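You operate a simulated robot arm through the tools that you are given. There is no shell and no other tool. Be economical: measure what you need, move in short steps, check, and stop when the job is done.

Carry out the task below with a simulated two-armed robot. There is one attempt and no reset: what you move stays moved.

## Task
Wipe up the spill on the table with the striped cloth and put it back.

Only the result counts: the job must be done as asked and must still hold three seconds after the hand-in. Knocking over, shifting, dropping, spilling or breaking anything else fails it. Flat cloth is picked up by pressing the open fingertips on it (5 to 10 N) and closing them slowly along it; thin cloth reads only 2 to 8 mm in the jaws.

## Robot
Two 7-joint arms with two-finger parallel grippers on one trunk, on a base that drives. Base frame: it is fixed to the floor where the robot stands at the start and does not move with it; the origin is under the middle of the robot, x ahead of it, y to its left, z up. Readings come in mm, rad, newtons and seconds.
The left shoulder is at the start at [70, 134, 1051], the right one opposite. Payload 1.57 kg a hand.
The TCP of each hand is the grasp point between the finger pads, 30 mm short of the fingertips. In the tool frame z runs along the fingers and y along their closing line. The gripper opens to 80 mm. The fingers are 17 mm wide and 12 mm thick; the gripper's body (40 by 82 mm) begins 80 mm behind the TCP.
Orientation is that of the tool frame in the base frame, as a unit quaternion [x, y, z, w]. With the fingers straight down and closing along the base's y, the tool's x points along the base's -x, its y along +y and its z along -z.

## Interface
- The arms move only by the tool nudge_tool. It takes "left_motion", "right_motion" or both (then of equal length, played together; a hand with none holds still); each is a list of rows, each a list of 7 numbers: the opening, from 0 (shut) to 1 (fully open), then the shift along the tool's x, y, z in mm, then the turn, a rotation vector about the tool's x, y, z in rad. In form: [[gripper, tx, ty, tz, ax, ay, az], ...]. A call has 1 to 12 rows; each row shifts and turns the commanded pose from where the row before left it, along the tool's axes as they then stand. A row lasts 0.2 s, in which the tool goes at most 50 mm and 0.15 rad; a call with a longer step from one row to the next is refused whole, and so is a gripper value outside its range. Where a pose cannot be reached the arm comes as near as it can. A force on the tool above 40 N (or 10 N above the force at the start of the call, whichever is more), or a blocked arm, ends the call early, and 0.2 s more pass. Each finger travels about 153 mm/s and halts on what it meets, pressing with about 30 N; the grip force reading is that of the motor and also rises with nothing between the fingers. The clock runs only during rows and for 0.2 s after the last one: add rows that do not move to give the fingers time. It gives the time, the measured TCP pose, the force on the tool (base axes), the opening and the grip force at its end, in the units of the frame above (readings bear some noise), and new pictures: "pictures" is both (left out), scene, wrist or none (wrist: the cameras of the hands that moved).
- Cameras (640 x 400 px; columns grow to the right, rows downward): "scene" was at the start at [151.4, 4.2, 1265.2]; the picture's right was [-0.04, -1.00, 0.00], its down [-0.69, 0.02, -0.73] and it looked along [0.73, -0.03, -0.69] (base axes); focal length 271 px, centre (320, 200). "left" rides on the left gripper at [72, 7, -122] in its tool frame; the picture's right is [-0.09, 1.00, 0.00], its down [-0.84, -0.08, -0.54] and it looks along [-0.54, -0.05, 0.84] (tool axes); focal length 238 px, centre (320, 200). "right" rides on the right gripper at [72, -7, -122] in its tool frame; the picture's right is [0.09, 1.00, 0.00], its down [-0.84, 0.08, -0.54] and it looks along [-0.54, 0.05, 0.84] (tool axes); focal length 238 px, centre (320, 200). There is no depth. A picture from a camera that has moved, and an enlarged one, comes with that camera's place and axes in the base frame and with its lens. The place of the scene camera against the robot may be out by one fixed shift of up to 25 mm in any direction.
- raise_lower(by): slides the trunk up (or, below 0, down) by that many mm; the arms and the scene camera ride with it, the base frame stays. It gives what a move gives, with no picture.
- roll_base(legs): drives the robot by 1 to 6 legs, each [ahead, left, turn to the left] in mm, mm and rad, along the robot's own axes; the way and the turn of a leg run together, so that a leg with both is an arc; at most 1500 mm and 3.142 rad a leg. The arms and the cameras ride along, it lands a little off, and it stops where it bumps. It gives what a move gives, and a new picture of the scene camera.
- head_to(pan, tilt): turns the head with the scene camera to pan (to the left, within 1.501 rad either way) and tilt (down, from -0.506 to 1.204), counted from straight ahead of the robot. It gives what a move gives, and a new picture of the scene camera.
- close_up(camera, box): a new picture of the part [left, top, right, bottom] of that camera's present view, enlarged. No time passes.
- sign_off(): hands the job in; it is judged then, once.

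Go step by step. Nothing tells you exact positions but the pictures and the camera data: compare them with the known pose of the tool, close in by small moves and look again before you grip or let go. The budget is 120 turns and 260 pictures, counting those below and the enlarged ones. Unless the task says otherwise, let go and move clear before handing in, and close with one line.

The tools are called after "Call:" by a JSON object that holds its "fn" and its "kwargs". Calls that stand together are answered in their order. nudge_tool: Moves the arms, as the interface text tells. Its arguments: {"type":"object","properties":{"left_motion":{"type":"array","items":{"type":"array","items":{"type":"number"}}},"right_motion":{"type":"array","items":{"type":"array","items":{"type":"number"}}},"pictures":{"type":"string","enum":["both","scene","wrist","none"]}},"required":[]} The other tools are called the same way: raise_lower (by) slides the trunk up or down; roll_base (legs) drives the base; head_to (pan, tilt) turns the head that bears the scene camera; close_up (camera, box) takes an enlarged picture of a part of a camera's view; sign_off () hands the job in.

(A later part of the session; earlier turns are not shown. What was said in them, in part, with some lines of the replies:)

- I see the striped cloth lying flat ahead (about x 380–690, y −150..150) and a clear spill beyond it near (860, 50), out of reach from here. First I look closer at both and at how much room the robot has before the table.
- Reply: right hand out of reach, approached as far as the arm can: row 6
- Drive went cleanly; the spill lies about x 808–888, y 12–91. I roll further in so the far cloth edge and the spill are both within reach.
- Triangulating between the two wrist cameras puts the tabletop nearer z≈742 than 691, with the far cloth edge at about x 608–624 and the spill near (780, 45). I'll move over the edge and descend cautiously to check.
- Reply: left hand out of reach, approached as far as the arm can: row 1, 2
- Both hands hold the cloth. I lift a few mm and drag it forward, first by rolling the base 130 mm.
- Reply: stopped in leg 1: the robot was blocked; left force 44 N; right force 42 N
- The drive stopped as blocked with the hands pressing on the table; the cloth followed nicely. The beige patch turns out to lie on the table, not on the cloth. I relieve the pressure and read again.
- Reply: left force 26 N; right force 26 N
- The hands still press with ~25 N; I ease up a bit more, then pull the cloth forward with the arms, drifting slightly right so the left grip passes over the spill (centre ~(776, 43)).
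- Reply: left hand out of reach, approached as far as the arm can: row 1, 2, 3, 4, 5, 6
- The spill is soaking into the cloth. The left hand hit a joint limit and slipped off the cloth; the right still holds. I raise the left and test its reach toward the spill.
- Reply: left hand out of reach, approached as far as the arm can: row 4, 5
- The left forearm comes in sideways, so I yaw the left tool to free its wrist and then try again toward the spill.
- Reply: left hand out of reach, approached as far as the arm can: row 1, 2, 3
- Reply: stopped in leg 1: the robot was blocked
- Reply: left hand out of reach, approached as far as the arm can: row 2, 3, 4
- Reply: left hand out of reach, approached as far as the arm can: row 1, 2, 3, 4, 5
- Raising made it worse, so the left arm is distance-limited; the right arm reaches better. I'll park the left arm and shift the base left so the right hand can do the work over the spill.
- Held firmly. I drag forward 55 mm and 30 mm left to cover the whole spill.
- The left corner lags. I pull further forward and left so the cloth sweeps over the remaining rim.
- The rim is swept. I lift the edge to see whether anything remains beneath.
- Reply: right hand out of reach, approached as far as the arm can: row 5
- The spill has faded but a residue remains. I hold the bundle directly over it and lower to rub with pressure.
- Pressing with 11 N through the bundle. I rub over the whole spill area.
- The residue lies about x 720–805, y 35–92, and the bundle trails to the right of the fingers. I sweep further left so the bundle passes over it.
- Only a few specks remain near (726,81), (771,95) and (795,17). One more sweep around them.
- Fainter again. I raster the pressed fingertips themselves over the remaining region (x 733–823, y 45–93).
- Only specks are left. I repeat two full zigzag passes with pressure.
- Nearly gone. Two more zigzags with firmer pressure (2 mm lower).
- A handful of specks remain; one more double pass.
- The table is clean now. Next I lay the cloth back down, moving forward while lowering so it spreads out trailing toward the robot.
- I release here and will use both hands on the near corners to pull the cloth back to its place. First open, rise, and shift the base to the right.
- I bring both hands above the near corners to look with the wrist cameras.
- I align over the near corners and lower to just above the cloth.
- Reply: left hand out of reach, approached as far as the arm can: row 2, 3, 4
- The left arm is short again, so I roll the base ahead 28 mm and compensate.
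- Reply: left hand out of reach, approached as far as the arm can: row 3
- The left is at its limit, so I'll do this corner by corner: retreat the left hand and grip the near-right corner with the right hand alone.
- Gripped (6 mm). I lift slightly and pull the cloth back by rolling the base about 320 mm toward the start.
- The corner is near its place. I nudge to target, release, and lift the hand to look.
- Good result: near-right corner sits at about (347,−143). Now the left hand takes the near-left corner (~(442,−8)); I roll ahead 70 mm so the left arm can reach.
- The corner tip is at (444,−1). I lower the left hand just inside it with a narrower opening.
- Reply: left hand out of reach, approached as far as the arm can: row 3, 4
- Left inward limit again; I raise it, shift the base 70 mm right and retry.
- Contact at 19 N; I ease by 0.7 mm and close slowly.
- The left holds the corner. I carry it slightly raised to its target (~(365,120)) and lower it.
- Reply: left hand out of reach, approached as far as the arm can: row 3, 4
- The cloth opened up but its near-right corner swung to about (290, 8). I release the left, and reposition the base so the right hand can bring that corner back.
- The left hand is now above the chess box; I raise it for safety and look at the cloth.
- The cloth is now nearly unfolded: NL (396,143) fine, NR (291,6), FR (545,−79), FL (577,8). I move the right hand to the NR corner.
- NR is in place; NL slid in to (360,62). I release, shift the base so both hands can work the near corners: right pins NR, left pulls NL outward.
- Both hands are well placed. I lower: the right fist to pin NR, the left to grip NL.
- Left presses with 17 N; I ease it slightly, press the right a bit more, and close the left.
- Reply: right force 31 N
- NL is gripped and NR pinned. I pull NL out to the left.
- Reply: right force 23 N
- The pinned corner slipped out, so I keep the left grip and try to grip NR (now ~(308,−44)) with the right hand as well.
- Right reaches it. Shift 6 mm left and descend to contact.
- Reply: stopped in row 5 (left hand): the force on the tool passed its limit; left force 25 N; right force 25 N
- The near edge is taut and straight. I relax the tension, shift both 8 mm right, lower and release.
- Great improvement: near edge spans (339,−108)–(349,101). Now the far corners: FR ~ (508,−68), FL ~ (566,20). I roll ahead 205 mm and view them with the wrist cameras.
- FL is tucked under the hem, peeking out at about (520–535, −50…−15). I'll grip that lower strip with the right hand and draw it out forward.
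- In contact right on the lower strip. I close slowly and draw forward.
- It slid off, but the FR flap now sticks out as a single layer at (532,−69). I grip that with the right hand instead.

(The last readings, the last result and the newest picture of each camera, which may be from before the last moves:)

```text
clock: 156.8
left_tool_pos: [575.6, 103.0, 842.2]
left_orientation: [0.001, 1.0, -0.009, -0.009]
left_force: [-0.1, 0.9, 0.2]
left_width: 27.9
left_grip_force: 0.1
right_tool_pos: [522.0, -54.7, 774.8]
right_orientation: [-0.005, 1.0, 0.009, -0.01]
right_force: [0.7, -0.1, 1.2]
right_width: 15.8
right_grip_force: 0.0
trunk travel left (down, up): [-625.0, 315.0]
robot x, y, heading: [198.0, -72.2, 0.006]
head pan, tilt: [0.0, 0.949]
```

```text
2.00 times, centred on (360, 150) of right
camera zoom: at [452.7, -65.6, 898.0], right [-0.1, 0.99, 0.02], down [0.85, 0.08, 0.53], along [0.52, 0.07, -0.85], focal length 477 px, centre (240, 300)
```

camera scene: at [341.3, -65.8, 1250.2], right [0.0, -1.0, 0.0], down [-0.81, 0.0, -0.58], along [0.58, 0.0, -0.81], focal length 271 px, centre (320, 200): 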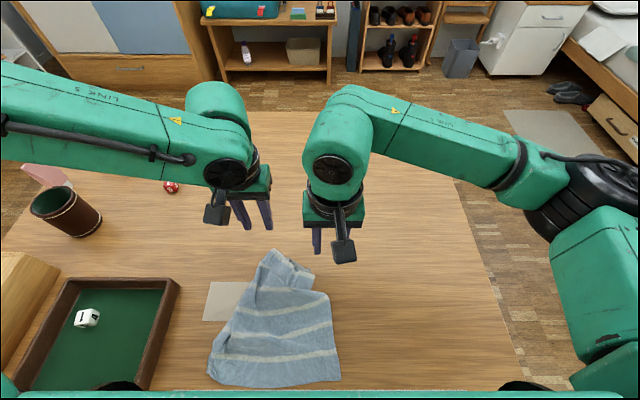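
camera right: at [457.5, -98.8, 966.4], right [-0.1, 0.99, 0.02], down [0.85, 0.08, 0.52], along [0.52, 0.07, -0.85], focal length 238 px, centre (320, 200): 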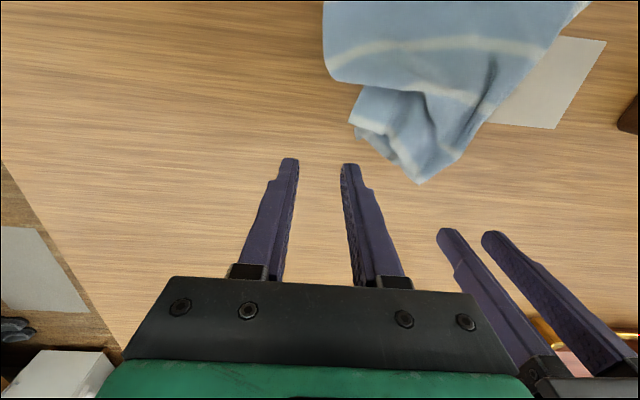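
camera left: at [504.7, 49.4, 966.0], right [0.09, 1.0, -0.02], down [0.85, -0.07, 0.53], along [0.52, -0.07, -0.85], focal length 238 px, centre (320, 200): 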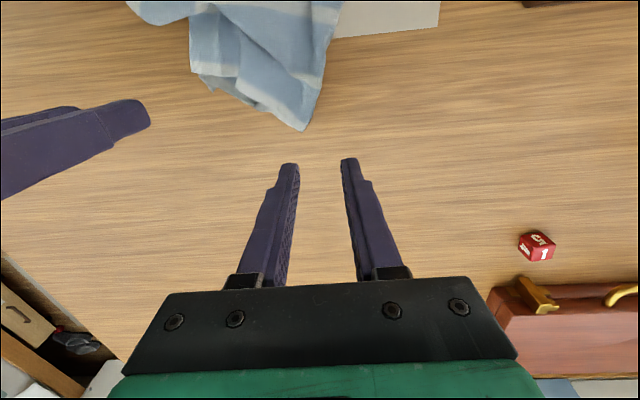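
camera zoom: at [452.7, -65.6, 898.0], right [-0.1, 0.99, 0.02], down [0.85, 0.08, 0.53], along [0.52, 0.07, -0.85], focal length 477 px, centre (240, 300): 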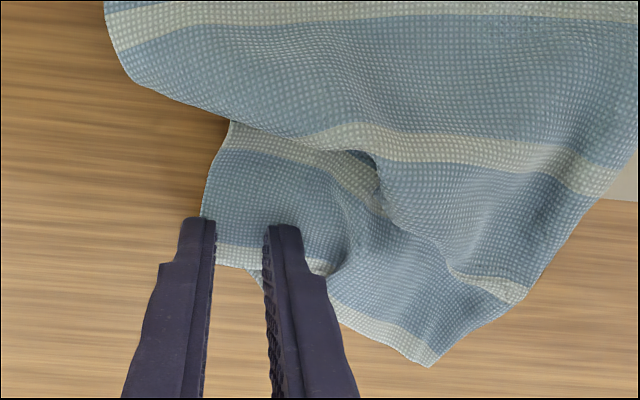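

Call:
{"fn": "nudge_tool", "kwargs": {"right_motion": [[0.2, 0, 4, 0, 0, 0, 0], [0.2, 0, 0, 1.5, 0, 0, 0], [0.2, 0, 0, 1.2, 0, 0, 0], [0.2, 0, 0, 0.8, 0, 0, 0], [0.2, 0, 0, 0, 0, 0, 0]], "pictures": "none"}}

```text
clock: 158.0
left_tool_pos: [573.6, 101.0, 844.7]
left_orientation: [0.0, 1.0, -0.009, -0.009]
left_force: [0.4, -0.5, -0.1]
left_width: 28.0
left_grip_force: 0.1
right_tool_pos: [520.7, -50.7, 773.5]
right_orientation: [-0.004, 1.0, 0.009, -0.01]
right_force: [1.5, -0.5, 14.9]
right_width: 15.7
right_grip_force: 0.0
trunk travel left (down, up): [-625.0, 315.0]
robot x, y, heading: [199.1, -71.9, 0.004]
head pan, tilt: [0.0, 0.949]
```

Call:
{"fn": "nudge_tool", "kwargs": {"right_motion": [[0.17, 0, 0, -0.3, 0, 0, 0], [0.14, 0, 0, 0, 0, 0, 0], [0.11, 0, 0, 0, 0, 0, 0], [0.08, 0, 0, 0, 0, 0, 0], [0.05, 0, 0, 0, 0, 0, 0], [0.02, 0, 0, 0, 0, 0, 0], [0, 0, 0, 0, 0, 0, 0], [0, 0, 0, 0, 0, 0, 0], [0, 0, 0, -10, 0, 0, 0], [0, 0, 0, -30, 0, 0, 0], [0, -10, -20, -30, 0, 0, 0], [0, -10, -20, -30, 0, 0, 0]], "pictures": "both"}}

```text
clock: 160.6
left_tool_pos: [572.9, 102.2, 843.0]
left_orientation: [0.001, 1.0, -0.009, -0.009]
left_force: [1.1, -0.5, 0.0]
left_width: 28.0
left_grip_force: 0.1
right_tool_pos: [544.1, -93.2, 873.0]
right_orientation: [-0.005, 1.0, 0.008, -0.01]
right_force: [0.2, -0.4, -0.4]
right_width: 0.3
right_grip_force: 21.3
trunk travel left (down, up): [-625.0, 315.0]
robot x, y, heading: [201.4, -75.5, 0.006]
head pan, tilt: [0.0, 0.949]
camera scene: at [340.5, -65.6, 1250.3], right [0.0, -1.0, 0.0], down [-0.81, 0.0, -0.58], along [0.58, 0.0, -0.81], focal length 271 px, centre (320, 200)
camera right: at [474.8, -103.4, 996.9], right [-0.1, 0.99, 0.02], down [0.85, 0.08, 0.52], along [0.52, 0.07, -0.85], focal length 238 px, centre (320, 200)
```

scene: 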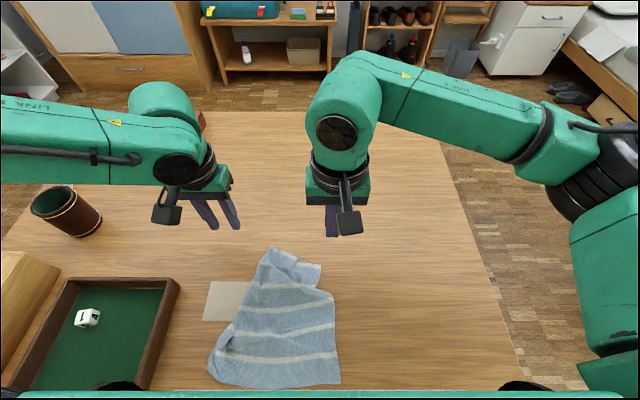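
right: 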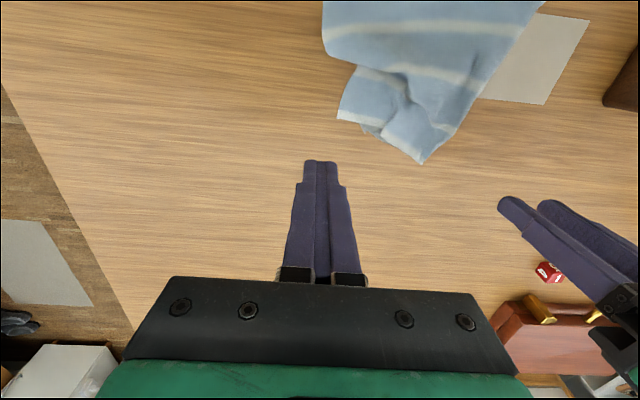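

Missed with the narrow opening. I retry deeper and wider on the FR flap.

Call:
{"fn": "nudge_tool", "kwargs": {"right_motion": [[0.35, 16, 21, 0, 0, 0, 0], [0.35, 16, 21, 0, 0, 0, 0], [0.35, 0, 0, 40, 0, 0, 0], [0.35, 0, 0, 40, 0, 0, 0], [0.35, 0, 0, 17, 0, 0, 0], [0.35, 0, 0, 2, 0, 0, 0], [0.35, 0, 0, 1, 0, 0, 0], [0.35, 0, 0, 0, 0, 0, 0]], "pictures": "none"}}

Call:
{"fn": "close_up", "kwargs": {"camera": "right", "box": [200, 50, 520, 250]}}

```text
clock: 162.4
left_tool_pos: [574.8, 103.4, 843.3]
left_orientation: [0.0, 1.0, -0.009, -0.008]
left_force: [-0.4, 1.1, 0.8]
left_width: 27.9
left_grip_force: 0.0
right_tool_pos: [507.8, -49.9, 772.9]
right_orientation: [-0.004, 1.0, 0.008, -0.011]
right_force: [0.0, 0.1, 4.4]
right_width: 28.2
right_grip_force: 0.4
trunk travel left (down, up): [-625.0, 315.0]
robot x, y, heading: [197.7, -73.4, 0.002]
head pan, tilt: [0.0, 0.949]
```

```text
2.00 times, centred on (360, 150) of right
camera zoom: at [439.5, -60.3, 896.5], right [-0.1, 0.99, 0.02], down [0.85, 0.08, 0.53], along [0.52, 0.07, -0.85], focal length 477 px, centre (240, 300)
```

zoom: 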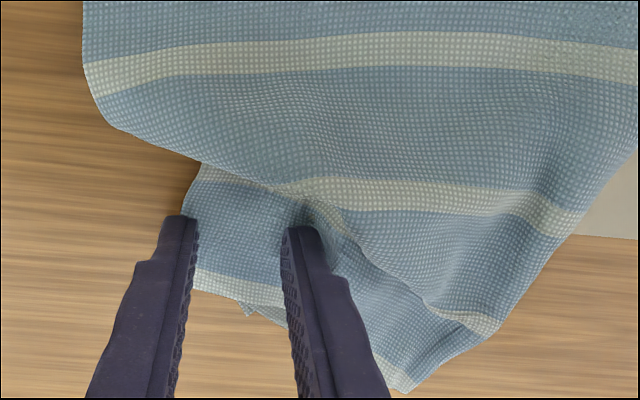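

Call:
{"fn": "nudge_tool", "kwargs": {"right_motion": [[0.35, 0, 7, -1, 0, 0, 0], [0.35, 0, 0, 1.5, 0, 0, 0], [0.35, 0, 0, 0.8, 0, 0, 0], [0.3, 0, 0, 0, 0, 0, 0], [0.25, 0, 0, 0, 0, 0, 0], [0.2, 0, 0, 0, 0, 0, 0], [0.15, 0, 0, 0, 0, 0, 0], [0.1, 0, 0, 0, 0, 0, 0], [0.05, 0, 0, 0, 0, 0, 0], [0, 0, 0, 0, 0, 0, 0], [0, 0, 0, 0, 0, 0, 0], [0, 0, 0, -10, 0, 0, 0]], "pictures": "wrist"}}

```text
clock: 165.0
left_tool_pos: [573.3, 102.4, 842.3]
left_orientation: [0.002, 1.0, -0.009, -0.009]
left_force: [-0.1, 0.1, 0.1]
left_width: 28.1
left_grip_force: 0.1
right_tool_pos: [510.0, -44.1, 777.4]
right_orientation: [-0.004, 1.0, 0.005, -0.011]
right_force: [-0.7, 0.5, 0.4]
right_width: 2.2
right_grip_force: 23.7
trunk travel left (down, up): [-625.0, 315.0]
robot x, y, heading: [198.6, -72.9, 0.005]
head pan, tilt: [0.0, 0.949]
camera right: at [440.9, -54.6, 902.4], right [-0.1, 0.99, 0.01], down [0.85, 0.08, 0.52], along [0.52, 0.06, -0.85], focal length 238 px, centre (320, 200)
```

right: 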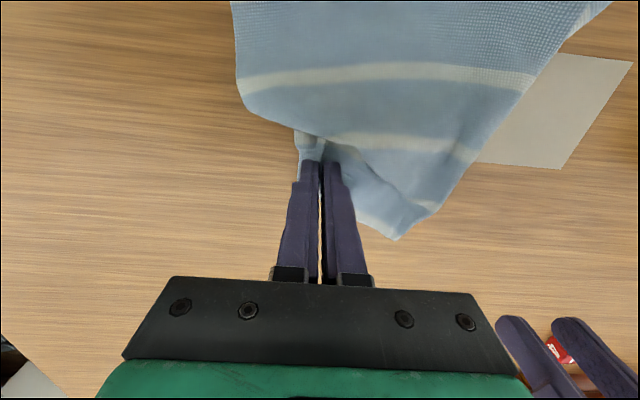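

FR held. I lift it and carry it up and outward to expose the tucked part.

Call:
{"fn": "nudge_tool", "kwargs": {"right_motion": [[0, 0, 0, -40, 0, 0, 0], [0, 0, 0, -40, 0, 0, 0], [0, -20, -20, -10, 0, 0, 0], [0, -20, -20, 0, 0, 0, 0], [0, -20, -20, 0, 0, 0, 0], [0, -20, -20, 0, 0, 0, 0], [0, 0, 0, 0, 0, 0, 0]], "pictures": "both"}}

Call:
{"fn": "close_up", "kwargs": {"camera": "left", "box": [0, 0, 640, 400]}}

```text
clock: 166.6
left_tool_pos: [574.5, 103.5, 842.9]
left_orientation: [0.001, 1.0, -0.009, -0.009]
left_force: [0.6, -0.8, -0.4]
left_width: 28.0
left_grip_force: 0.1
right_tool_pos: [590.9, -122.6, 868.8]
right_orientation: [-0.004, 1.0, 0.007, -0.011]
right_force: [-0.7, 0.1, -0.2]
right_width: 1.9
right_grip_force: 23.0
trunk travel left (down, up): [-625.0, 315.0]
robot x, y, heading: [200.6, -73.7, 0.001]
head pan, tilt: [0.0, 0.949]
camera scene: at [340.6, -64.4, 1250.3], right [0.0, -1.0, 0.0], down [-0.81, 0.0, -0.58], along [0.58, 0.0, -0.81], focal length 271 px, centre (320, 200)
camera right: at [522.9, -133.3, 992.3], right [-0.1, 0.99, 0.02], down [0.85, 0.08, 0.53], along [0.52, 0.07, -0.85], focal length 238 px, centre (320, 200)
```

scene: 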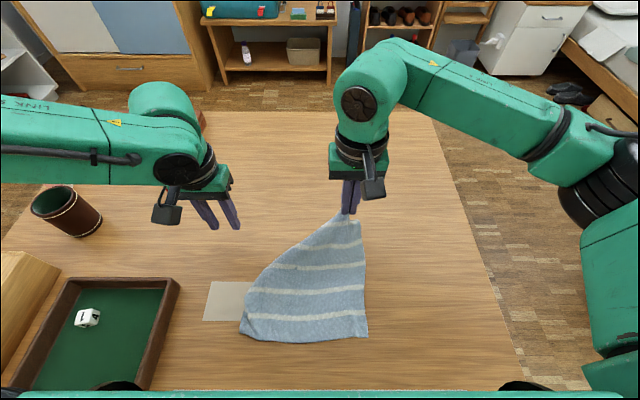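
right: 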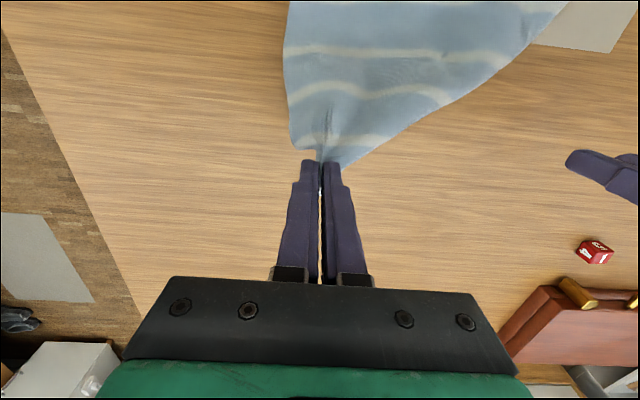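

```text
1.00 times, centred on (320, 200) of left
camera zoom: at [504.4, 111.3, 965.9], right [0.09, 1.0, -0.02], down [0.85, -0.07, 0.53], along [0.52, -0.07, -0.85], focal length 238 px, centre (320, 200)
```

zoom: 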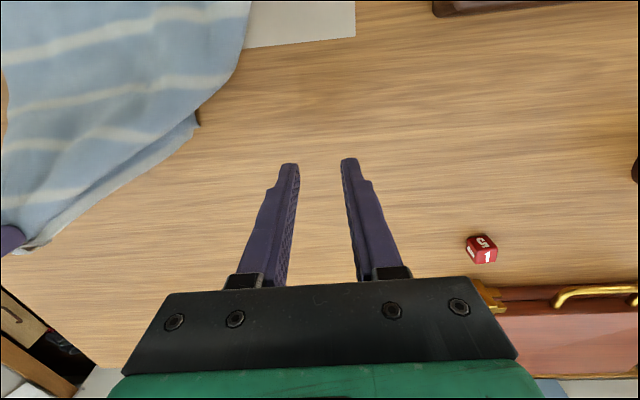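

Excellent — the cloth straightened a lot; FL now shows at about (545,−11). I lower FR at its place, release, and shift the base right so the left hand can take FL.

Call:
{"fn": "nudge_tool", "kwargs": {"right_motion": [[0, -5, -8, 30, 0, 0, 0], [0, -5, -5, 30, 0, 0, 0], [0, 0, -5, 25, 0, 0, 0], [0, 0, 0, 9, 0, 0, 0], [0.15, 0, 0, 0, 0, 0, 0], [0.3, 0, 0, 0, 0, 0, 0], [0.35, 0, 0, 0, 0, 0, 0], [0.35, 0, 0, -10, 0, 0, 0], [0.35, 0, 0, -40, 0, 0, 0], [0.35, 0, 0, -20, 0, 0, 0]], "pictures": "none"}}

Call:
{"fn": "roll_base", "kwargs": {"legs": [[0, -75, 0]]}}

Call:
{"fn": "nudge_tool", "kwargs": {"left_motion": [[0.35, 10, -20, 0, 0, 0, 0], [0.35, 10, -20, 0, 0, 0, 0], [0.35, 5, -10, 20, 0, 0, 0], [0.35, 0, 0, 0, 0, 0, 0]], "pictures": "wrist"}}

```text
clock: 168.8
left_tool_pos: [574.9, 101.6, 842.3]
left_orientation: [0.001, 1.0, -0.009, -0.009]
left_force: [0.4, -0.3, -0.1]
left_width: 27.9
left_grip_force: 0.1
right_tool_pos: [601.2, -140.6, 843.5]
right_orientation: [-0.005, 1.0, 0.007, -0.011]
right_force: [-0.3, -0.1, 0.5]
right_width: 27.8
right_grip_force: 0.1
trunk travel left (down, up): [-625.0, 315.0]
robot x, y, heading: [198.8, -72.8, 0.001]
head pan, tilt: [0.0, 0.949]
```

```text
clock: 169.9
left_tool_pos: [592.9, 65.7, 843.0]
left_orientation: [-0.017, 1.0, -0.008, -0.011]
left_force: [-0.5, 0.3, -0.1]
left_width: 27.6
left_grip_force: 0.1
right_tool_pos: [627.9, -178.1, 842.3]
right_orientation: [-0.021, 1.0, 0.01, -0.013]
right_force: [0.9, 0.7, 0.0]
right_width: 27.7
right_grip_force: 0.0
trunk travel left (down, up): [-625.0, 315.0]
robot x, y, heading: [226.3, -123.5, 0.039]
head pan, tilt: [0.0, 0.949]
camera scene: at [366.8, -112.9, 1250.0], right [0.04, -1.0, 0.0], down [-0.81, -0.03, -0.58], along [0.58, 0.02, -0.81], focal length 271 px, centre (320, 200)
```

scene: 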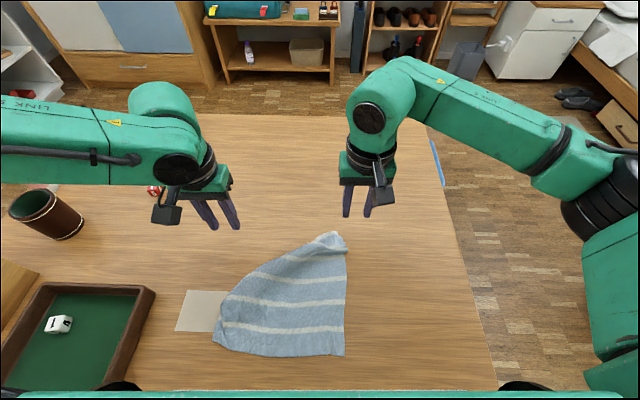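

```text
clock: 170.9
left_tool_pos: [566.7, 15.6, 823.0]
left_orientation: [-0.017, 1.0, -0.01, -0.01]
left_force: [-0.2, 0.0, -0.3]
left_width: 27.9
left_grip_force: 0.1
right_tool_pos: [625.5, -175.2, 842.3]
right_orientation: [-0.022, 1.0, 0.008, -0.011]
right_force: [-0.3, -0.6, 1.2]
right_width: 27.9
right_grip_force: 0.1
trunk travel left (down, up): [-625.0, 315.0]
robot x, y, heading: [222.5, -121.5, 0.038]
head pan, tilt: [0.0, 0.949]
camera left: at [496.8, 20.3, 946.6], right [0.06, 1.0, -0.02], down [0.85, -0.04, 0.53], along [0.53, -0.05, -0.85], focal length 238 px, centre (320, 200)
```

left: 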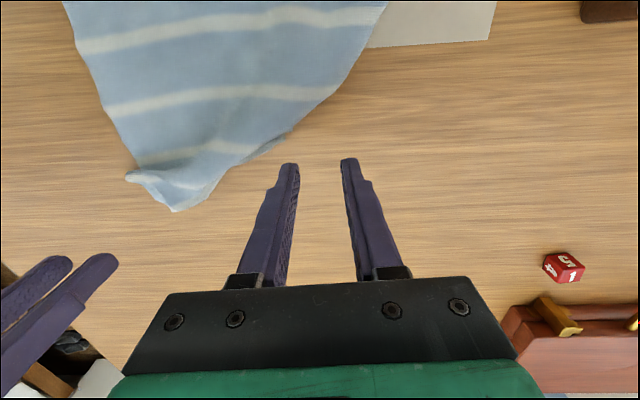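

Call:
{"fn": "close_up", "kwargs": {"camera": "left", "box": [110, 80, 350, 230]}}

Call:
{"fn": "close_up", "kwargs": {"camera": "scene", "box": [190, 220, 380, 370]}}

```text
2.67 times, centred on (230, 155) of left
camera zoom: at [496.8, 20.3, 946.6], right [0.06, 1.0, -0.02], down [0.85, -0.04, 0.53], along [0.53, -0.05, -0.85], focal length 636 px, centre (560, 320)
```

zoom: 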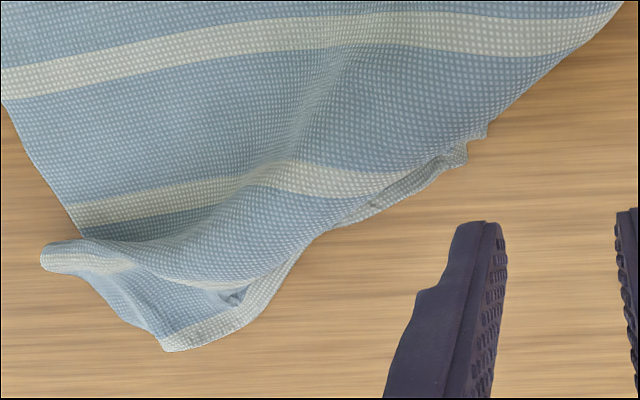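

```text
2.67 times, centred on (285, 295) of scene
camera zoom: at [363.1, -109.9, 1250.3], right [0.04, -1.0, 0.0], down [-0.81, -0.03, -0.58], along [0.58, 0.02, -0.81], focal length 722 px, centre (413, -53)
```

zoom: 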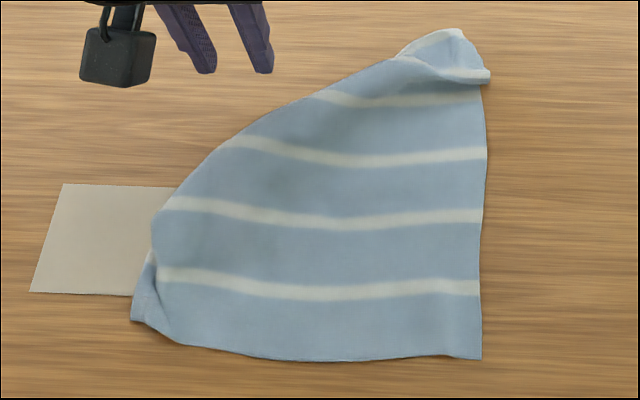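

FL's triangle is tucked under with only a narrow hem strip peeking out near (557,−18). I press the closed left fingertips on that strip and drag it outward by friction.

Call:
{"fn": "nudge_tool", "kwargs": {"left_motion": [[0, 5, -29, 0, 0, 0, 0], [0, 0, 0, 25, 0, 0, 0], [0, 0, 0, 18, 0, 0, 0], [0, 0, 0, 4, 0, 0, 0], [0, 0, 0, 0, 0, 0, 0]], "pictures": "none"}}

Call:
{"fn": "close_up", "kwargs": {"camera": "left", "box": [200, 80, 440, 230]}}

```text
clock: 172.1
left_tool_pos: [562.7, -13.9, 779.9]
left_orientation: [-0.017, 1.0, -0.01, -0.009]
left_force: [-0.4, -0.3, -0.1]
left_width: 0.0
left_grip_force: 21.5
right_tool_pos: [625.7, -176.6, 843.7]
right_orientation: [-0.021, 1.0, 0.007, -0.011]
right_force: [-0.6, 0.6, -0.7]
right_width: 28.2
right_grip_force: 0.0
trunk travel left (down, up): [-625.0, 315.0]
robot x, y, heading: [223.4, -120.8, 0.033]
head pan, tilt: [0.0, 0.949]
```

```text
2.67 times, centred on (320, 155) of left
camera zoom: at [492.1, -8.8, 901.1], right [0.06, 1.0, -0.02], down [0.85, -0.04, 0.53], along [0.53, -0.05, -0.85], focal length 636 px, centre (320, 320)
```

zoom: 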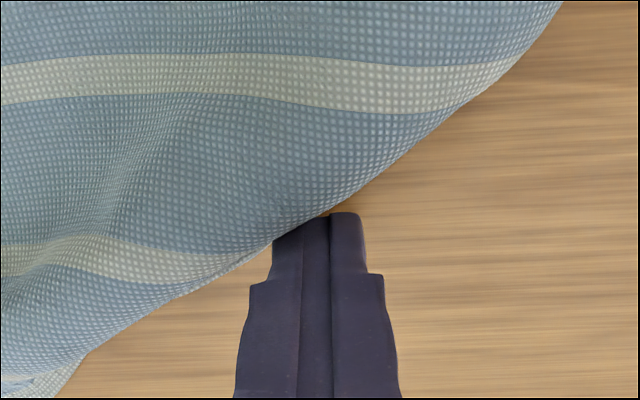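

Call:
{"fn": "nudge_tool", "kwargs": {"left_motion": [[0, -3, 3, 4, 0, 0, 0], [0, 0, 0, 3, 0, 0, 0], [0, 0, 0, 1.5, 0, 0, 0], [0, 0, 0, 0.7, 0, 0, 0], [0, -8, 8, 0, 0, 0, 0], [0, -8, 8, 0, 0, 0, 0], [0, -8, 8, 0, 0, 0, 0], [0, -8, 8, 0, 0, 0, 0], [0, 0, 0, -10, 0, 0, 0], [0, -15, 15, -30, 0, 0, 0]], "pictures": "wrist"}}

```text
clock: 174.3
left_tool_pos: [608.3, 37.0, 808.6]
left_orientation: [-0.017, 1.0, -0.009, -0.009]
left_force: [0.0, 0.4, -0.3]
left_width: 0.1
left_grip_force: 20.9
right_tool_pos: [624.9, -175.7, 844.1]
right_orientation: [-0.021, 1.0, 0.008, -0.01]
right_force: [-0.5, 0.4, -0.6]
right_width: 28.1
right_grip_force: 0.1
trunk travel left (down, up): [-625.0, 315.0]
robot x, y, heading: [220.0, -118.2, 0.038]
head pan, tilt: [0.0, 0.949]
camera left: at [539.9, 42.7, 931.3], right [0.06, 1.0, -0.02], down [0.85, -0.04, 0.53], along [0.53, -0.05, -0.85], focal length 238 px, centre (320, 200)
```

left: 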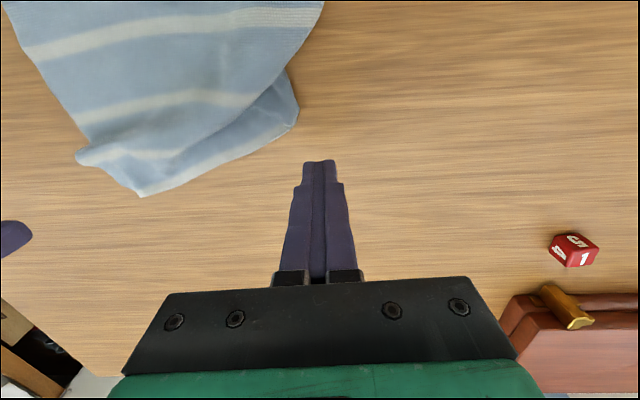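

That worked: FL is out at (576,20). I repeat — press on the exposed flap and drag it toward its target corner.

Call:
{"fn": "nudge_tool", "kwargs": {"left_motion": [[0, 36, -31, 0, 0, 0, 0], [0, 0, 0, 25, 0, 0, 0], [0, 0, 0, 9, 0, 0, 0], [0, 0, 0, 2.5, 0, 0, 0], [0, 0, 0, 1.2, 0, 0, 0], [0, 0, 0, 0.6, 0, 0, 0], [0, -5, 12, 0, 0, 0, 0], [0, -5, 12, 0, 0, 0, 0], [0, -5, 12, 0, 0, 0, 0], [0, -5, 12, 0, 0, 0, 0], [0, -5, 12, 0, 0, 0, 0], [0, -5, 12, 0, 0, 0, 0]], "pictures": "wrist"}}

```text
clock: 176.9
left_tool_pos: [601.6, 70.4, 771.5]
left_orientation: [-0.014, 1.0, -0.012, -0.004]
left_force: [-7.5, -8.6, 25.5]
left_width: 0.2
left_grip_force: 20.6
right_tool_pos: [622.0, -176.7, 844.5]
right_orientation: [-0.021, 1.0, 0.008, -0.009]
right_force: [-0.3, 0.7, 0.2]
right_width: 28.0
right_grip_force: 0.1
trunk travel left (down, up): [-625.0, 315.0]
robot x, y, heading: [225.7, -122.6, 0.036]
head pan, tilt: [0.0, 0.949]
stopped in row 12 (left hand): the force on the tool passed its limit (the readings are from after the stop); the commanded pose is now the measured one
camera left: at [530.1, 77.4, 894.3], right [0.06, 1.0, -0.02], down [0.84, -0.04, 0.54], along [0.54, -0.06, -0.84], focal length 238 px, centre (320, 200)
```

left: 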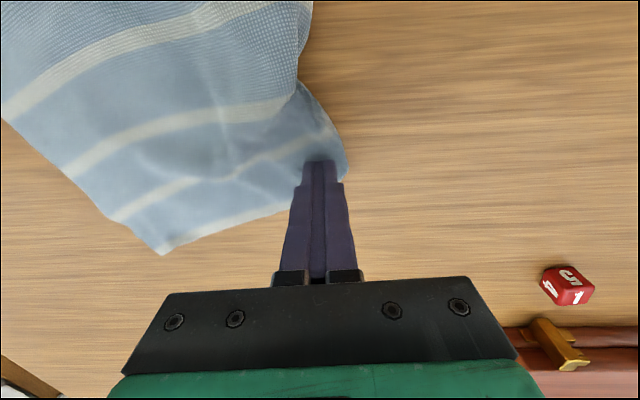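

Friction dragging works very well. I lift both hands aside and view the whole cloth.

Call:
{"fn": "nudge_tool", "kwargs": {"left_motion": [[0, 0, 0, -15, 0, 0, 0], [0, 0, 0, -40, 0, 0, 0], [0, 0, 45, -15, 0, 0, 0], [0, 0, 45, 0, 0, 0, 0], [0, 0, 45, 0, 0, 0, 0]], "right_motion": [[0, 0, -20, 0, 0, 0, 0], [0, 0, -20, 0, 0, 0, 0], [0, 0, 0, 0, 0, 0, 0], [0, 0, 0, 0, 0, 0, 0], [0, 0, 0, 0, 0, 0, 0]], "pictures": "scene"}}

Call:
{"fn": "close_up", "kwargs": {"camera": "scene", "box": [180, 200, 420, 380]}}

```text
clock: 178.1
left_tool_pos: [598.4, 211.0, 834.2]
left_orientation: [-0.014, 1.0, -0.011, -0.007]
left_force: [0.9, 0.0, -0.5]
left_width: 0.2
left_grip_force: 20.7
right_tool_pos: [627.8, -215.4, 843.4]
right_orientation: [-0.021, 1.0, 0.007, -0.01]
right_force: [-0.2, 0.7, 0.8]
right_width: 0.0
right_grip_force: 21.2
trunk travel left (down, up): [-625.0, 315.0]
robot x, y, heading: [222.3, -122.6, 0.036]
head pan, tilt: [0.0, 0.949]
camera scene: at [362.7, -108.0, 1250.4], right [0.04, -1.0, 0.0], down [-0.81, -0.03, -0.58], along [0.58, 0.02, -0.81], focal length 271 px, centre (320, 200)
```

scene: 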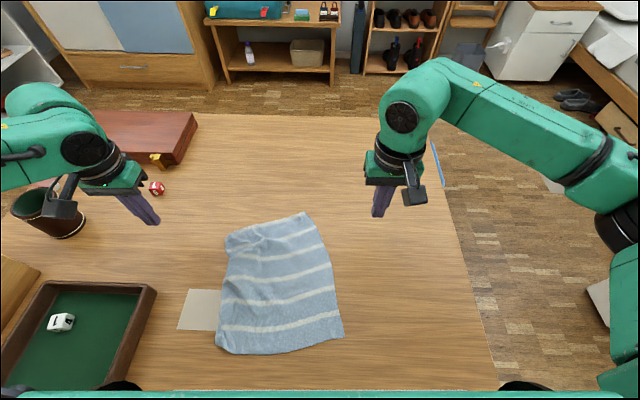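

```text
2.22 times, centred on (300, 290) of scene
camera zoom: at [362.7, -108.0, 1250.4], right [0.04, -1.0, 0.0], down [-0.81, -0.03, -0.58], along [0.58, 0.02, -0.81], focal length 601 px, centre (364, 0)
```

zoom: 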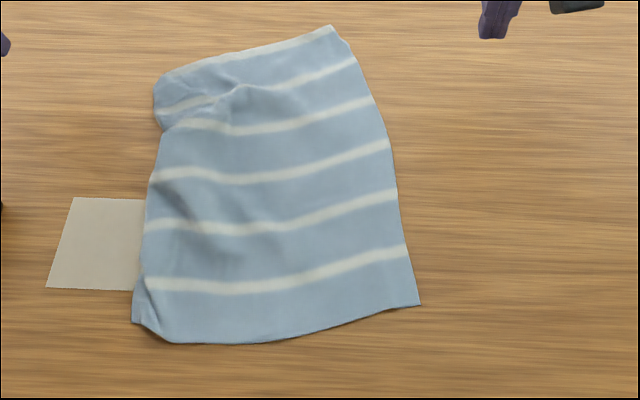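

The cloth is nearly flat now: NR (426,−158), NL (407,58), FL (603,86), FR (674,−72); it needs about 45 mm back, 20 mm left and a small rotation. I back the base up to work on the near corners by friction drag.

Call:
{"fn": "roll_base", "kwargs": {"legs": [[-200, 0, 0], [0, 60, -0.036]]}}

```text
clock: 180.2
left_tool_pos: [411.1, 249.2, 835.5]
left_orientation: [0.001, 1.0, -0.011, -0.008]
left_force: [0.1, 0.0, 0.0]
left_width: 0.1
left_grip_force: 21.6
right_tool_pos: [425.0, -177.1, 842.2]
right_orientation: [-0.006, 1.0, 0.008, -0.011]
right_force: [0.0, -0.3, -0.6]
right_width: 0.2
right_grip_force: 21.4
trunk travel left (down, up): [-625.0, 315.0]
robot x, y, heading: [21.5, -71.0, 0.002]
head pan, tilt: [0.0, 0.949]
camera scene: at [164.3, -62.3, 1250.3], right [0.0, -1.0, 0.0], down [-0.81, 0.0, -0.58], along [0.58, 0.0, -0.81], focal length 271 px, centre (320, 200)
```

scene: 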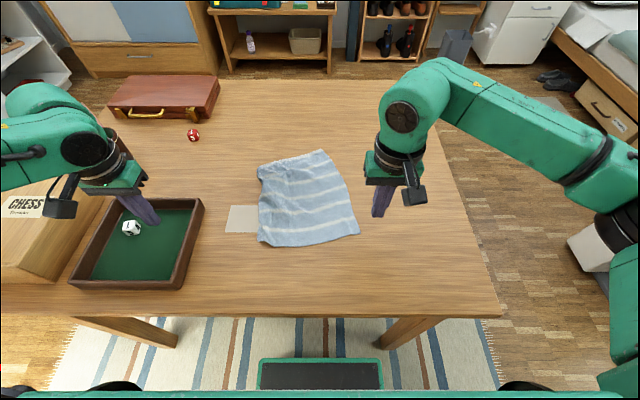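

Call:
{"fn": "nudge_tool", "kwargs": {"left_motion": [[0, 0, -42, 0, 0, 0, 0], [0, 0, -42, 0, 0, 0, 0], [0, 0, -42, 0, 0, 0, 0], [0, 0, -42, 0, 0, 0, 0], [0, 0, -38, 0, 0, 0, 0], [0, 0, 0, 25, 0, 0, 0], [0, 0, 0, 25, 0, 0, 0], [0, 0, 0, 8, 0, 0, 0], [0, 0, 0, 0, 0, 0, 0]], "right_motion": [[0, 0, 20, 0, 0, 0, 0], [0, 0, 18, 0, 0, 0, 0], [0, 0, 0, 0, 0, 0, 0], [0, 0, 0, 0, 0, 0, 0], [0, 0, 0, 0, 0, 0, 0], [0, 0, 0, 30, 0, 0, 0], [0, 0, 0, 25, 0, 0, 0], [0, 0, 0, 10, 0, 0, 0], [0, 0, 0, 0, 0, 0, 0]], "pictures": "wrist"}}

```text
clock: 182.2
left_tool_pos: [409.7, 41.4, 780.4]
left_orientation: [0.001, 1.0, -0.011, -0.008]
left_force: [0.1, -0.8, 0.4]
left_width: 0.0
left_grip_force: 21.3
right_tool_pos: [424.5, -137.3, 779.5]
right_orientation: [-0.004, 1.0, 0.009, -0.011]
right_force: [-1.3, 0.0, 0.1]
right_width: 0.0
right_grip_force: 22.0
trunk travel left (down, up): [-625.0, 315.0]
robot x, y, heading: [24.8, -72.8, 0.004]
head pan, tilt: [0.0, 0.949]
camera right: at [355.2, -148.8, 902.4], right [-0.1, 0.99, 0.02], down [0.85, 0.08, 0.52], along [0.52, 0.07, -0.85], focal length 238 px, centre (320, 200)
camera left: at [340.0, 49.4, 903.6], right [0.09, 1.0, -0.02], down [0.84, -0.07, 0.53], along [0.53, -0.07, -0.85], focal length 238 px, centre (320, 200)
```

right: 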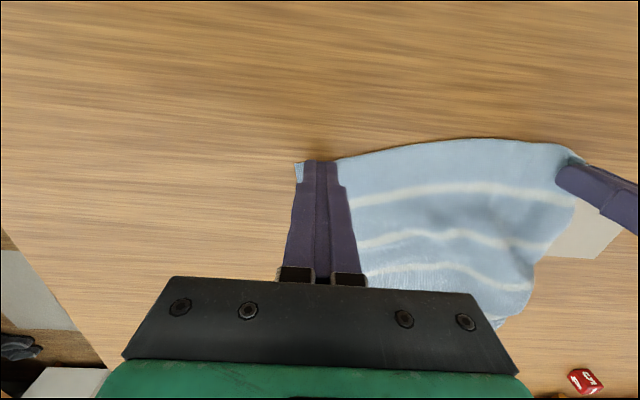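
left: 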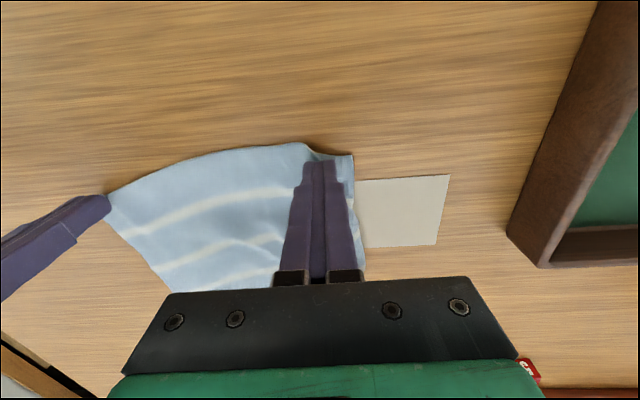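

Call:
{"fn": "nudge_tool", "kwargs": {"left_motion": [[0, -5, 0, 4, 0, 0, 0], [0, 0, 0, 2, 0, 0, 0], [0, 0, 0, 1.5, 0, 0, 0], [0, 0, 0, 1, 0, 0, 0], [0, 0, 0, 0, 0, 0, 0]], "right_motion": [[0, -8, 7, 3, 0, 0, 0], [0, 0, 0, 2, 0, 0, 0], [0, 0, 0, 1.5, 0, 0, 0], [0, 0, 0, 1, 0, 0, 0], [0, 0, 0, 0, 0, 0, 0]], "pictures": "none"}}

```text
clock: 183.4
left_tool_pos: [415.2, 40.4, 774.0]
left_orientation: [0.001, 1.0, -0.011, -0.007]
left_force: [-0.1, 1.6, 3.4]
left_width: 0.1
left_grip_force: 21.2
right_tool_pos: [431.5, -132.1, 771.4]
right_orientation: [-0.006, 1.0, 0.008, -0.011]
right_force: [0.2, -0.8, 4.2]
right_width: 0.0
right_grip_force: 21.4
trunk travel left (down, up): [-625.0, 315.0]
robot x, y, heading: [26.5, -65.3, 0.007]
head pan, tilt: [0.0, 0.949]
```

Call:
{"fn": "nudge_tool", "kwargs": {"left_motion": [[0, 0, 0, 1, 0, 0, 0], [0, 7, 3, 0.3, 0, 0, 0], [0, 7, 8, 0, 0, 0, 0], [0, 7, 10, 0, 0, 0, 0], [0, 7, 10, 0, 0, 0, 0], [0, 7, 10, 0, 0, 0, 0], [0, 7, 10, 0, 0, 0, 0], [0, 3, 10, 0, 0, 0, 0], [0, 0, 8, 0, 0, 0, 0]], "right_motion": [[0, 0, 0, 1, 0, 0, 0], [0, 8, 3, 0.3, 0, 0, 0], [0, 10, 4, 0, 0, 0, 0], [0, 10, 4, 0, 0, 0, 0], [0, 10, 4, 0, 0, 0, 0], [0, 10, 4, 0, 0, 0, 0], [0, 10, 4, 0, 0, 0, 0], [0, 8, 0, 0, 0, 0, 0], [0, 4, 0, 0, 0, 0, 0]], "pictures": "both"}}

```text
clock: 185.4
left_tool_pos: [369.3, 110.3, 772.4]
left_orientation: [0.002, 1.0, -0.01, -0.006]
left_force: [0.5, -6.9, 25.3]
left_width: 0.0
left_grip_force: 21.0
right_tool_pos: [358.4, -109.8, 772.5]
right_orientation: [-0.005, 1.0, 0.008, -0.01]
right_force: [-0.1, -0.3, 0.4]
right_width: 0.0
right_grip_force: 21.5
trunk travel left (down, up): [-625.0, 315.0]
robot x, y, heading: [18.8, -68.5, 0.002]
head pan, tilt: [0.0, 0.949]
camera scene: at [161.7, -64.7, 1250.7], right [0.0, -1.0, 0.0], down [-0.81, 0.0, -0.58], along [0.58, 0.0, -0.81], focal length 271 px, centre (320, 200)
camera right: at [290.2, -121.1, 895.3], right [-0.1, 0.99, 0.02], down [0.85, 0.08, 0.53], along [0.52, 0.07, -0.85], focal length 238 px, centre (320, 200)
camera left: at [299.3, 117.7, 894.6], right [0.09, 1.0, -0.02], down [0.84, -0.07, 0.53], along [0.53, -0.07, -0.85], focal length 238 px, centre (320, 200)
```

scene: 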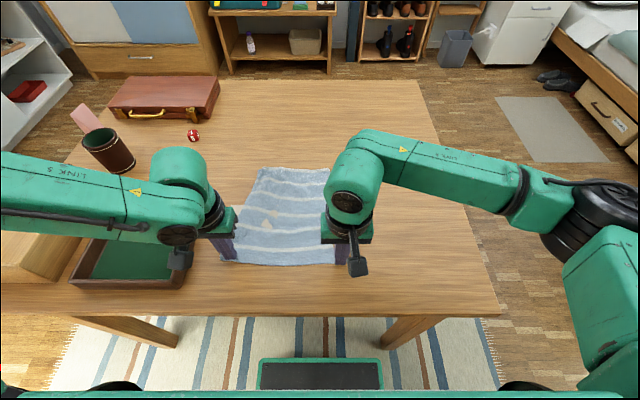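
right: 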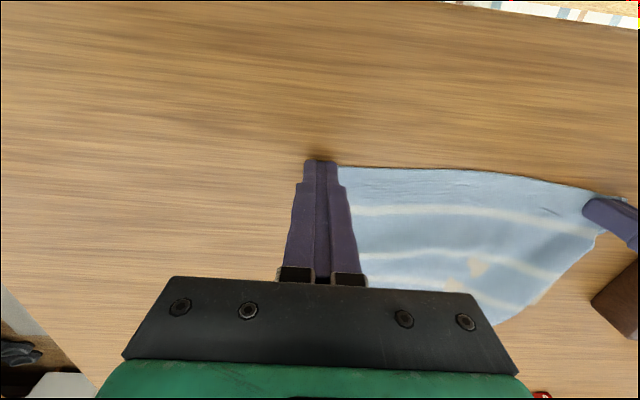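
left: 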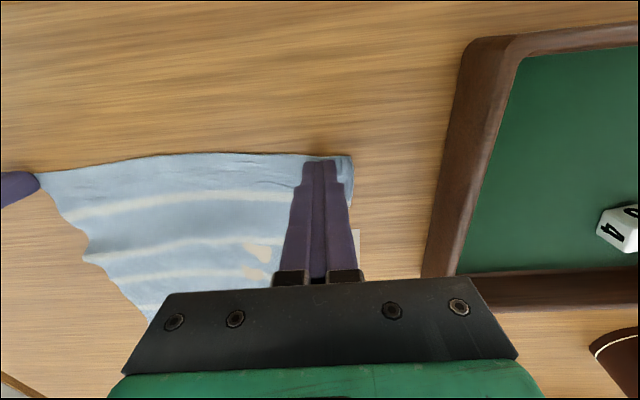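

The near edge is back (NL ≈ (361,129), NR ≈ (354,−99)) and the card shows through as at the start. I lift and check the far corners.

Call:
{"fn": "nudge_tool", "kwargs": {"left_motion": [[0, 0, 0, -15, 0, 0, 0], [0, 0, 0, -40, 0, 0, 0], [0, 0, 30, -15, 0, 0, 0], [0, 0, 30, 0, 0, 0, 0], [0, 0, 30, 0, 0, 0, 0]], "right_motion": [[0, 0, 0, -15, 0, 0, 0], [0, 0, 0, -40, 0, 0, 0], [0, 0, -45, -15, 0, 0, 0], [0, 0, -45, 0, 0, 0, 0], [0, 0, -45, 0, 0, 0, 0]], "pictures": "scene"}}

Call:
{"fn": "close_up", "kwargs": {"camera": "scene", "box": [190, 150, 390, 275]}}

```text
clock: 186.6
left_tool_pos: [370.4, 201.7, 840.1]
left_orientation: [0.002, 1.0, -0.011, -0.007]
left_force: [-0.2, -0.8, 0.5]
left_width: 0.0
left_grip_force: 21.0
right_tool_pos: [363.3, -246.1, 838.6]
right_orientation: [-0.005, 1.0, 0.008, -0.01]
right_force: [0.2, -0.5, 0.3]
right_width: 0.0
right_grip_force: 21.7
trunk travel left (down, up): [-625.0, 315.0]
robot x, y, heading: [21.5, -69.3, 0.008]
head pan, tilt: [0.0, 0.949]
camera scene: at [163.2, -62.5, 1250.5], right [0.0, -1.0, 0.0], down [-0.81, 0.0, -0.58], along [0.58, 0.0, -0.81], focal length 271 px, centre (320, 200)
```

scene: 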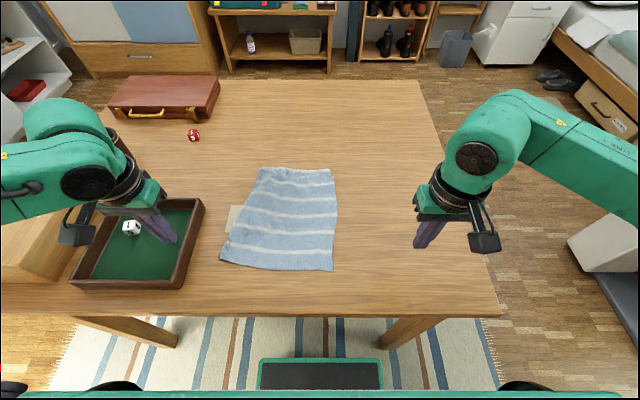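

```text
3.20 times, centred on (290, 212) of scene
camera zoom: at [163.2, -62.5, 1250.5], right [0.0, -1.0, 0.0], down [-0.81, 0.0, -0.58], along [0.58, 0.0, -0.81], focal length 866 px, centre (416, 160)
```

zoom: 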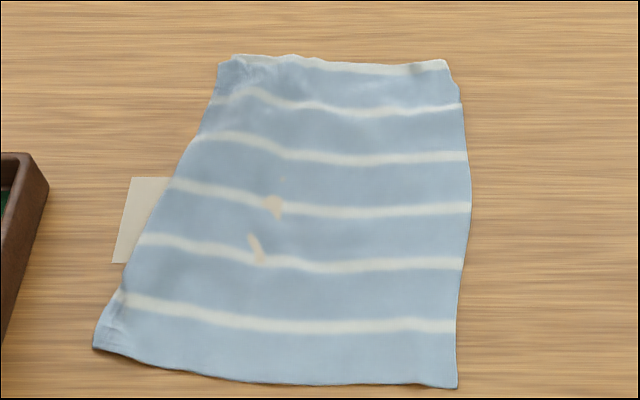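

The centroid is within a few mm of the original; only the far edge is narrow (y −95..82). I make one last symmetric outward drag on the far corners.

Call:
{"fn": "roll_base", "kwargs": {"legs": [[180, 0, 0]]}}

Call:
{"fn": "nudge_tool", "kwargs": {"left_motion": [[0, -10, -35, 0, 0, 0, 0], [0, -10, -35, 0, 0, 0, 0], [0, -10, -35, 0, 0, 0, 0], [0, -10, -33, 0, 0, 0, 0], [0, 0, 0, 25, 0, 0, 0], [0, 0, 0, 25, 0, 0, 0], [0, 0, 0, 8, 0, 0, 0], [0, 0, 0, 0, 0, 0, 0]], "right_motion": [[0, -12, 42, 0, 0, 0, 0], [0, -12, 42, 0, 0, 0, 0], [0, -12, 42, 0, 0, 0, 0], [0, -12, 40, 0, 0, 0, 0], [0, 0, 0, 25, 0, 0, 0], [0, 0, 0, 25, 0, 0, 0], [0, 0, 0, 8, 0, 0, 0], [0, 0, 0, 0, 0, 0, 0]], "pictures": "wrist"}}

```text
clock: 188.2
left_tool_pos: [558.8, 204.0, 840.7]
left_orientation: [0.001, 1.0, -0.011, -0.008]
left_force: [0.9, 0.6, -0.4]
left_width: 0.0
left_grip_force: 21.6
right_tool_pos: [552.3, -244.6, 839.0]
right_orientation: [-0.006, 1.0, 0.007, -0.011]
right_force: [0.2, -0.1, -0.3]
right_width: 0.0
right_grip_force: 21.5
trunk travel left (down, up): [-625.0, 315.0]
robot x, y, heading: [211.1, -72.7, 0.003]
head pan, tilt: [0.0, 0.949]
camera scene: at [351.4, -61.2, 1250.3], right [0.01, -1.0, 0.0], down [-0.81, 0.0, -0.58], along [0.58, 0.0, -0.81], focal length 271 px, centre (320, 200)
```

scene: 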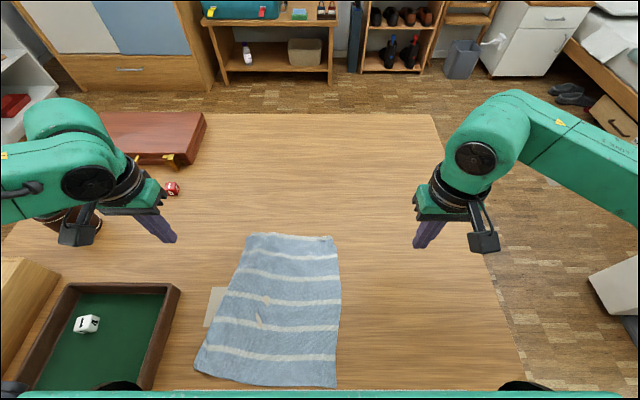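

```text
clock: 190.0
left_tool_pos: [598.6, 63.1, 783.8]
left_orientation: [0.001, 1.0, -0.01, -0.008]
left_force: [0.7, -0.5, -0.1]
left_width: 0.0
left_grip_force: 21.0
right_tool_pos: [597.4, -77.0, 781.9]
right_orientation: [-0.005, 1.0, 0.008, -0.011]
right_force: [-0.6, 0.9, 0.3]
right_width: 0.0
right_grip_force: 21.3
trunk travel left (down, up): [-625.0, 315.0]
robot x, y, heading: [210.8, -67.6, 0.005]
head pan, tilt: [0.0, 0.949]
camera right: at [528.1, -88.1, 905.1], right [-0.1, 0.99, 0.02], down [0.85, 0.08, 0.53], along [0.52, 0.07, -0.85], focal length 238 px, centre (320, 200)
camera left: at [528.6, 72.2, 906.7], right [0.09, 1.0, -0.02], down [0.84, -0.07, 0.53], along [0.53, -0.07, -0.85], focal length 238 px, centre (320, 200)
```

right: 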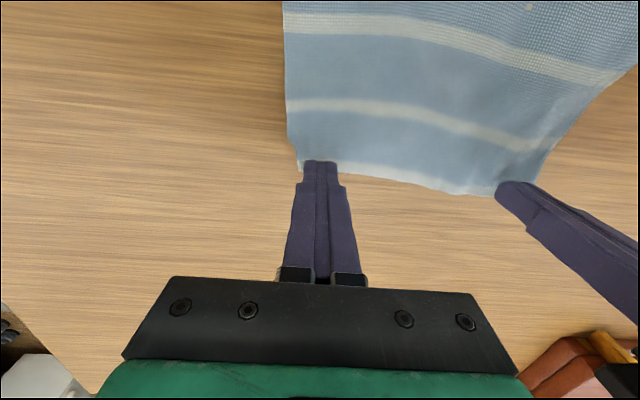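
left: 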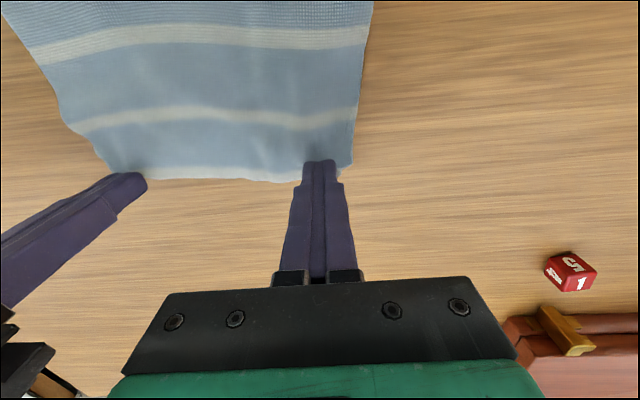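

Call:
{"fn": "nudge_tool", "kwargs": {"left_motion": [[0, 8, 0, 4, 0, 0, 0], [0, 0, 0, 4, 0, 0, 0], [0, 0, 0, 2, 0, 0, 0], [0, 0, 0, 1, 0, 0, 0], [0, 0, 0, 0, 0, 0, 0]], "right_motion": [[0, 8, 3, 4, 0, 0, 0], [0, 0, 0, 3, 0, 0, 0], [0, 0, 0, 1.5, 0, 0, 0], [0, 0, 0, 1, 0, 0, 0], [0, 0, 0, 0, 0, 0, 0]], "pictures": "none"}}

```text
clock: 191.2
left_tool_pos: [588.3, 63.4, 773.0]
left_orientation: [0.001, 1.0, -0.011, -0.008]
left_force: [0.5, 0.0, 0.2]
left_width: 0.0
left_grip_force: 21.4
right_tool_pos: [587.2, -74.5, 772.6]
right_orientation: [-0.005, 1.0, 0.008, -0.011]
right_force: [-1.4, -0.7, 0.7]
right_width: 0.1
right_grip_force: 21.2
trunk travel left (down, up): [-625.0, 315.0]
robot x, y, heading: [213.9, -66.7, 0.009]
head pan, tilt: [0.0, 0.949]
```

Call:
{"fn": "nudge_tool", "kwargs": {"left_motion": [[0, 0, 0, 1, 0, 0, 0], [0, 0, 0, 0.8, 0, 0, 0], [0, 0, 7, 0.2, 0, 0, 0], [0, -1, 8, 0, 0, 0, 0], [0, -1, 8, 0, 0, 0, 0], [0, -1, 8, 0, 0, 0, 0], [0, -1, 8, 0, 0, 0, 0], [0, 0, 6, 0, 0, 0, 0], [0, 0, 0, -10, 0, 0, 0], [0, 0, 0, -40, 0, 0, 0], [0, 0, 40, -20, 0, 0, 0], [0, 0, 40, 0, 0, 0, 0]], "right_motion": [[0, 0, 0, 1, 0, 0, 0], [0, 0, 0, 0.6, 0, 0, 0], [0, 0, -7, 0.2, 0, 0, 0], [0, 0, -8, 0, 0, 0, 0], [0, 0, -8, 0, 0, 0, 0], [0, 0, -8, 0, 0, 0, 0], [0, 0, -8, 0, 0, 0, 0], [0, 0, -4, 0, 0, 0, 0], [0, 0, 0, -10, 0, 0, 0], [0, 0, 0, -40, 0, 0, 0], [0, 0, -40, -20, 0, 0, 0], [0, 0, -40, 0, 0, 0, 0]], "pictures": "scene"}}

Call:
{"fn": "close_up", "kwargs": {"camera": "scene", "box": [180, 140, 420, 395]}}

```text
clock: 193.8
left_tool_pos: [594.4, 189.9, 838.4]
left_orientation: [0.001, 1.0, -0.011, -0.007]
left_force: [0.0, 0.4, -0.8]
left_width: 0.3
left_grip_force: 21.8
right_tool_pos: [588.5, -198.6, 837.4]
right_orientation: [-0.006, 1.0, 0.007, -0.011]
right_force: [-0.4, 0.0, -0.5]
right_width: 0.1
right_grip_force: 21.7
trunk travel left (down, up): [-625.0, 315.0]
robot x, y, heading: [207.3, -68.2, 0.002]
head pan, tilt: [0.0, 0.949]
camera scene: at [350.6, -61.3, 1250.4], right [0.01, -1.0, 0.0], down [-0.81, 0.0, -0.58], along [0.58, 0.0, -0.81], focal length 271 px, centre (320, 200)
```

scene: 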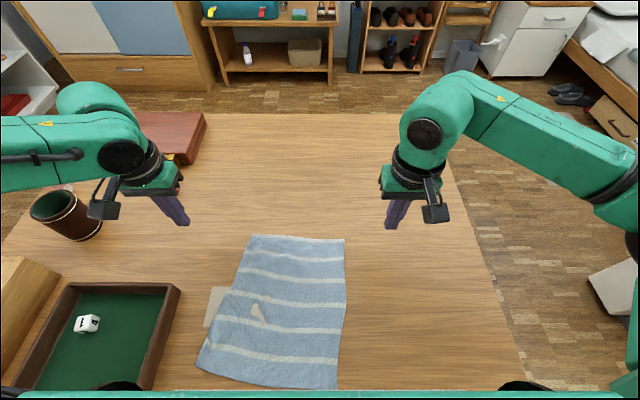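

```text
1.57 times, centred on (300, 268) of scene
camera zoom: at [350.6, -61.3, 1250.4], right [0.01, -1.0, 0.0], down [-0.81, 0.0, -0.58], along [0.58, 0.0, -0.81], focal length 424 px, centre (351, 94)
```

zoom: 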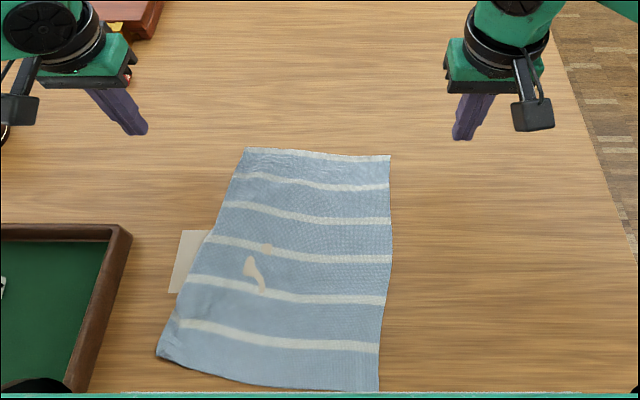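

The cloth lies flat in its original place. A last look at the former spill spot and the other objects.

Call:
{"fn": "close_up", "kwargs": {"camera": "scene", "box": [200, 140, 380, 235]}}

```text
3.56 times, centred on (290, 188) of scene
camera zoom: at [350.6, -61.3, 1250.4], right [0.01, -1.0, 0.0], down [-0.81, 0.0, -0.58], along [0.58, 0.0, -0.81], focal length 962 px, centre (427, 244)
```

zoom: 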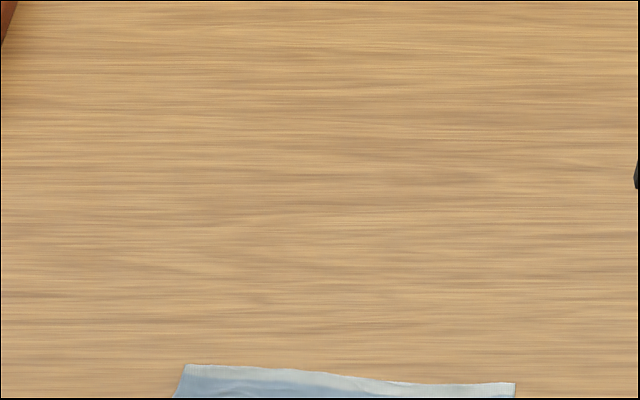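

The spot where the spill was is clean, the cloth is flat in its place, and both hands are clear. I hand the job in.

Call:
{"fn": "sign_off", "kwargs": {}}

```text
The job is handed in.
```

The spill is wiped up, and the striped cloth lies flat where it started: its centre is within about 1 cm of the original, but it sits a little narrower than before, mostly at the far edge.
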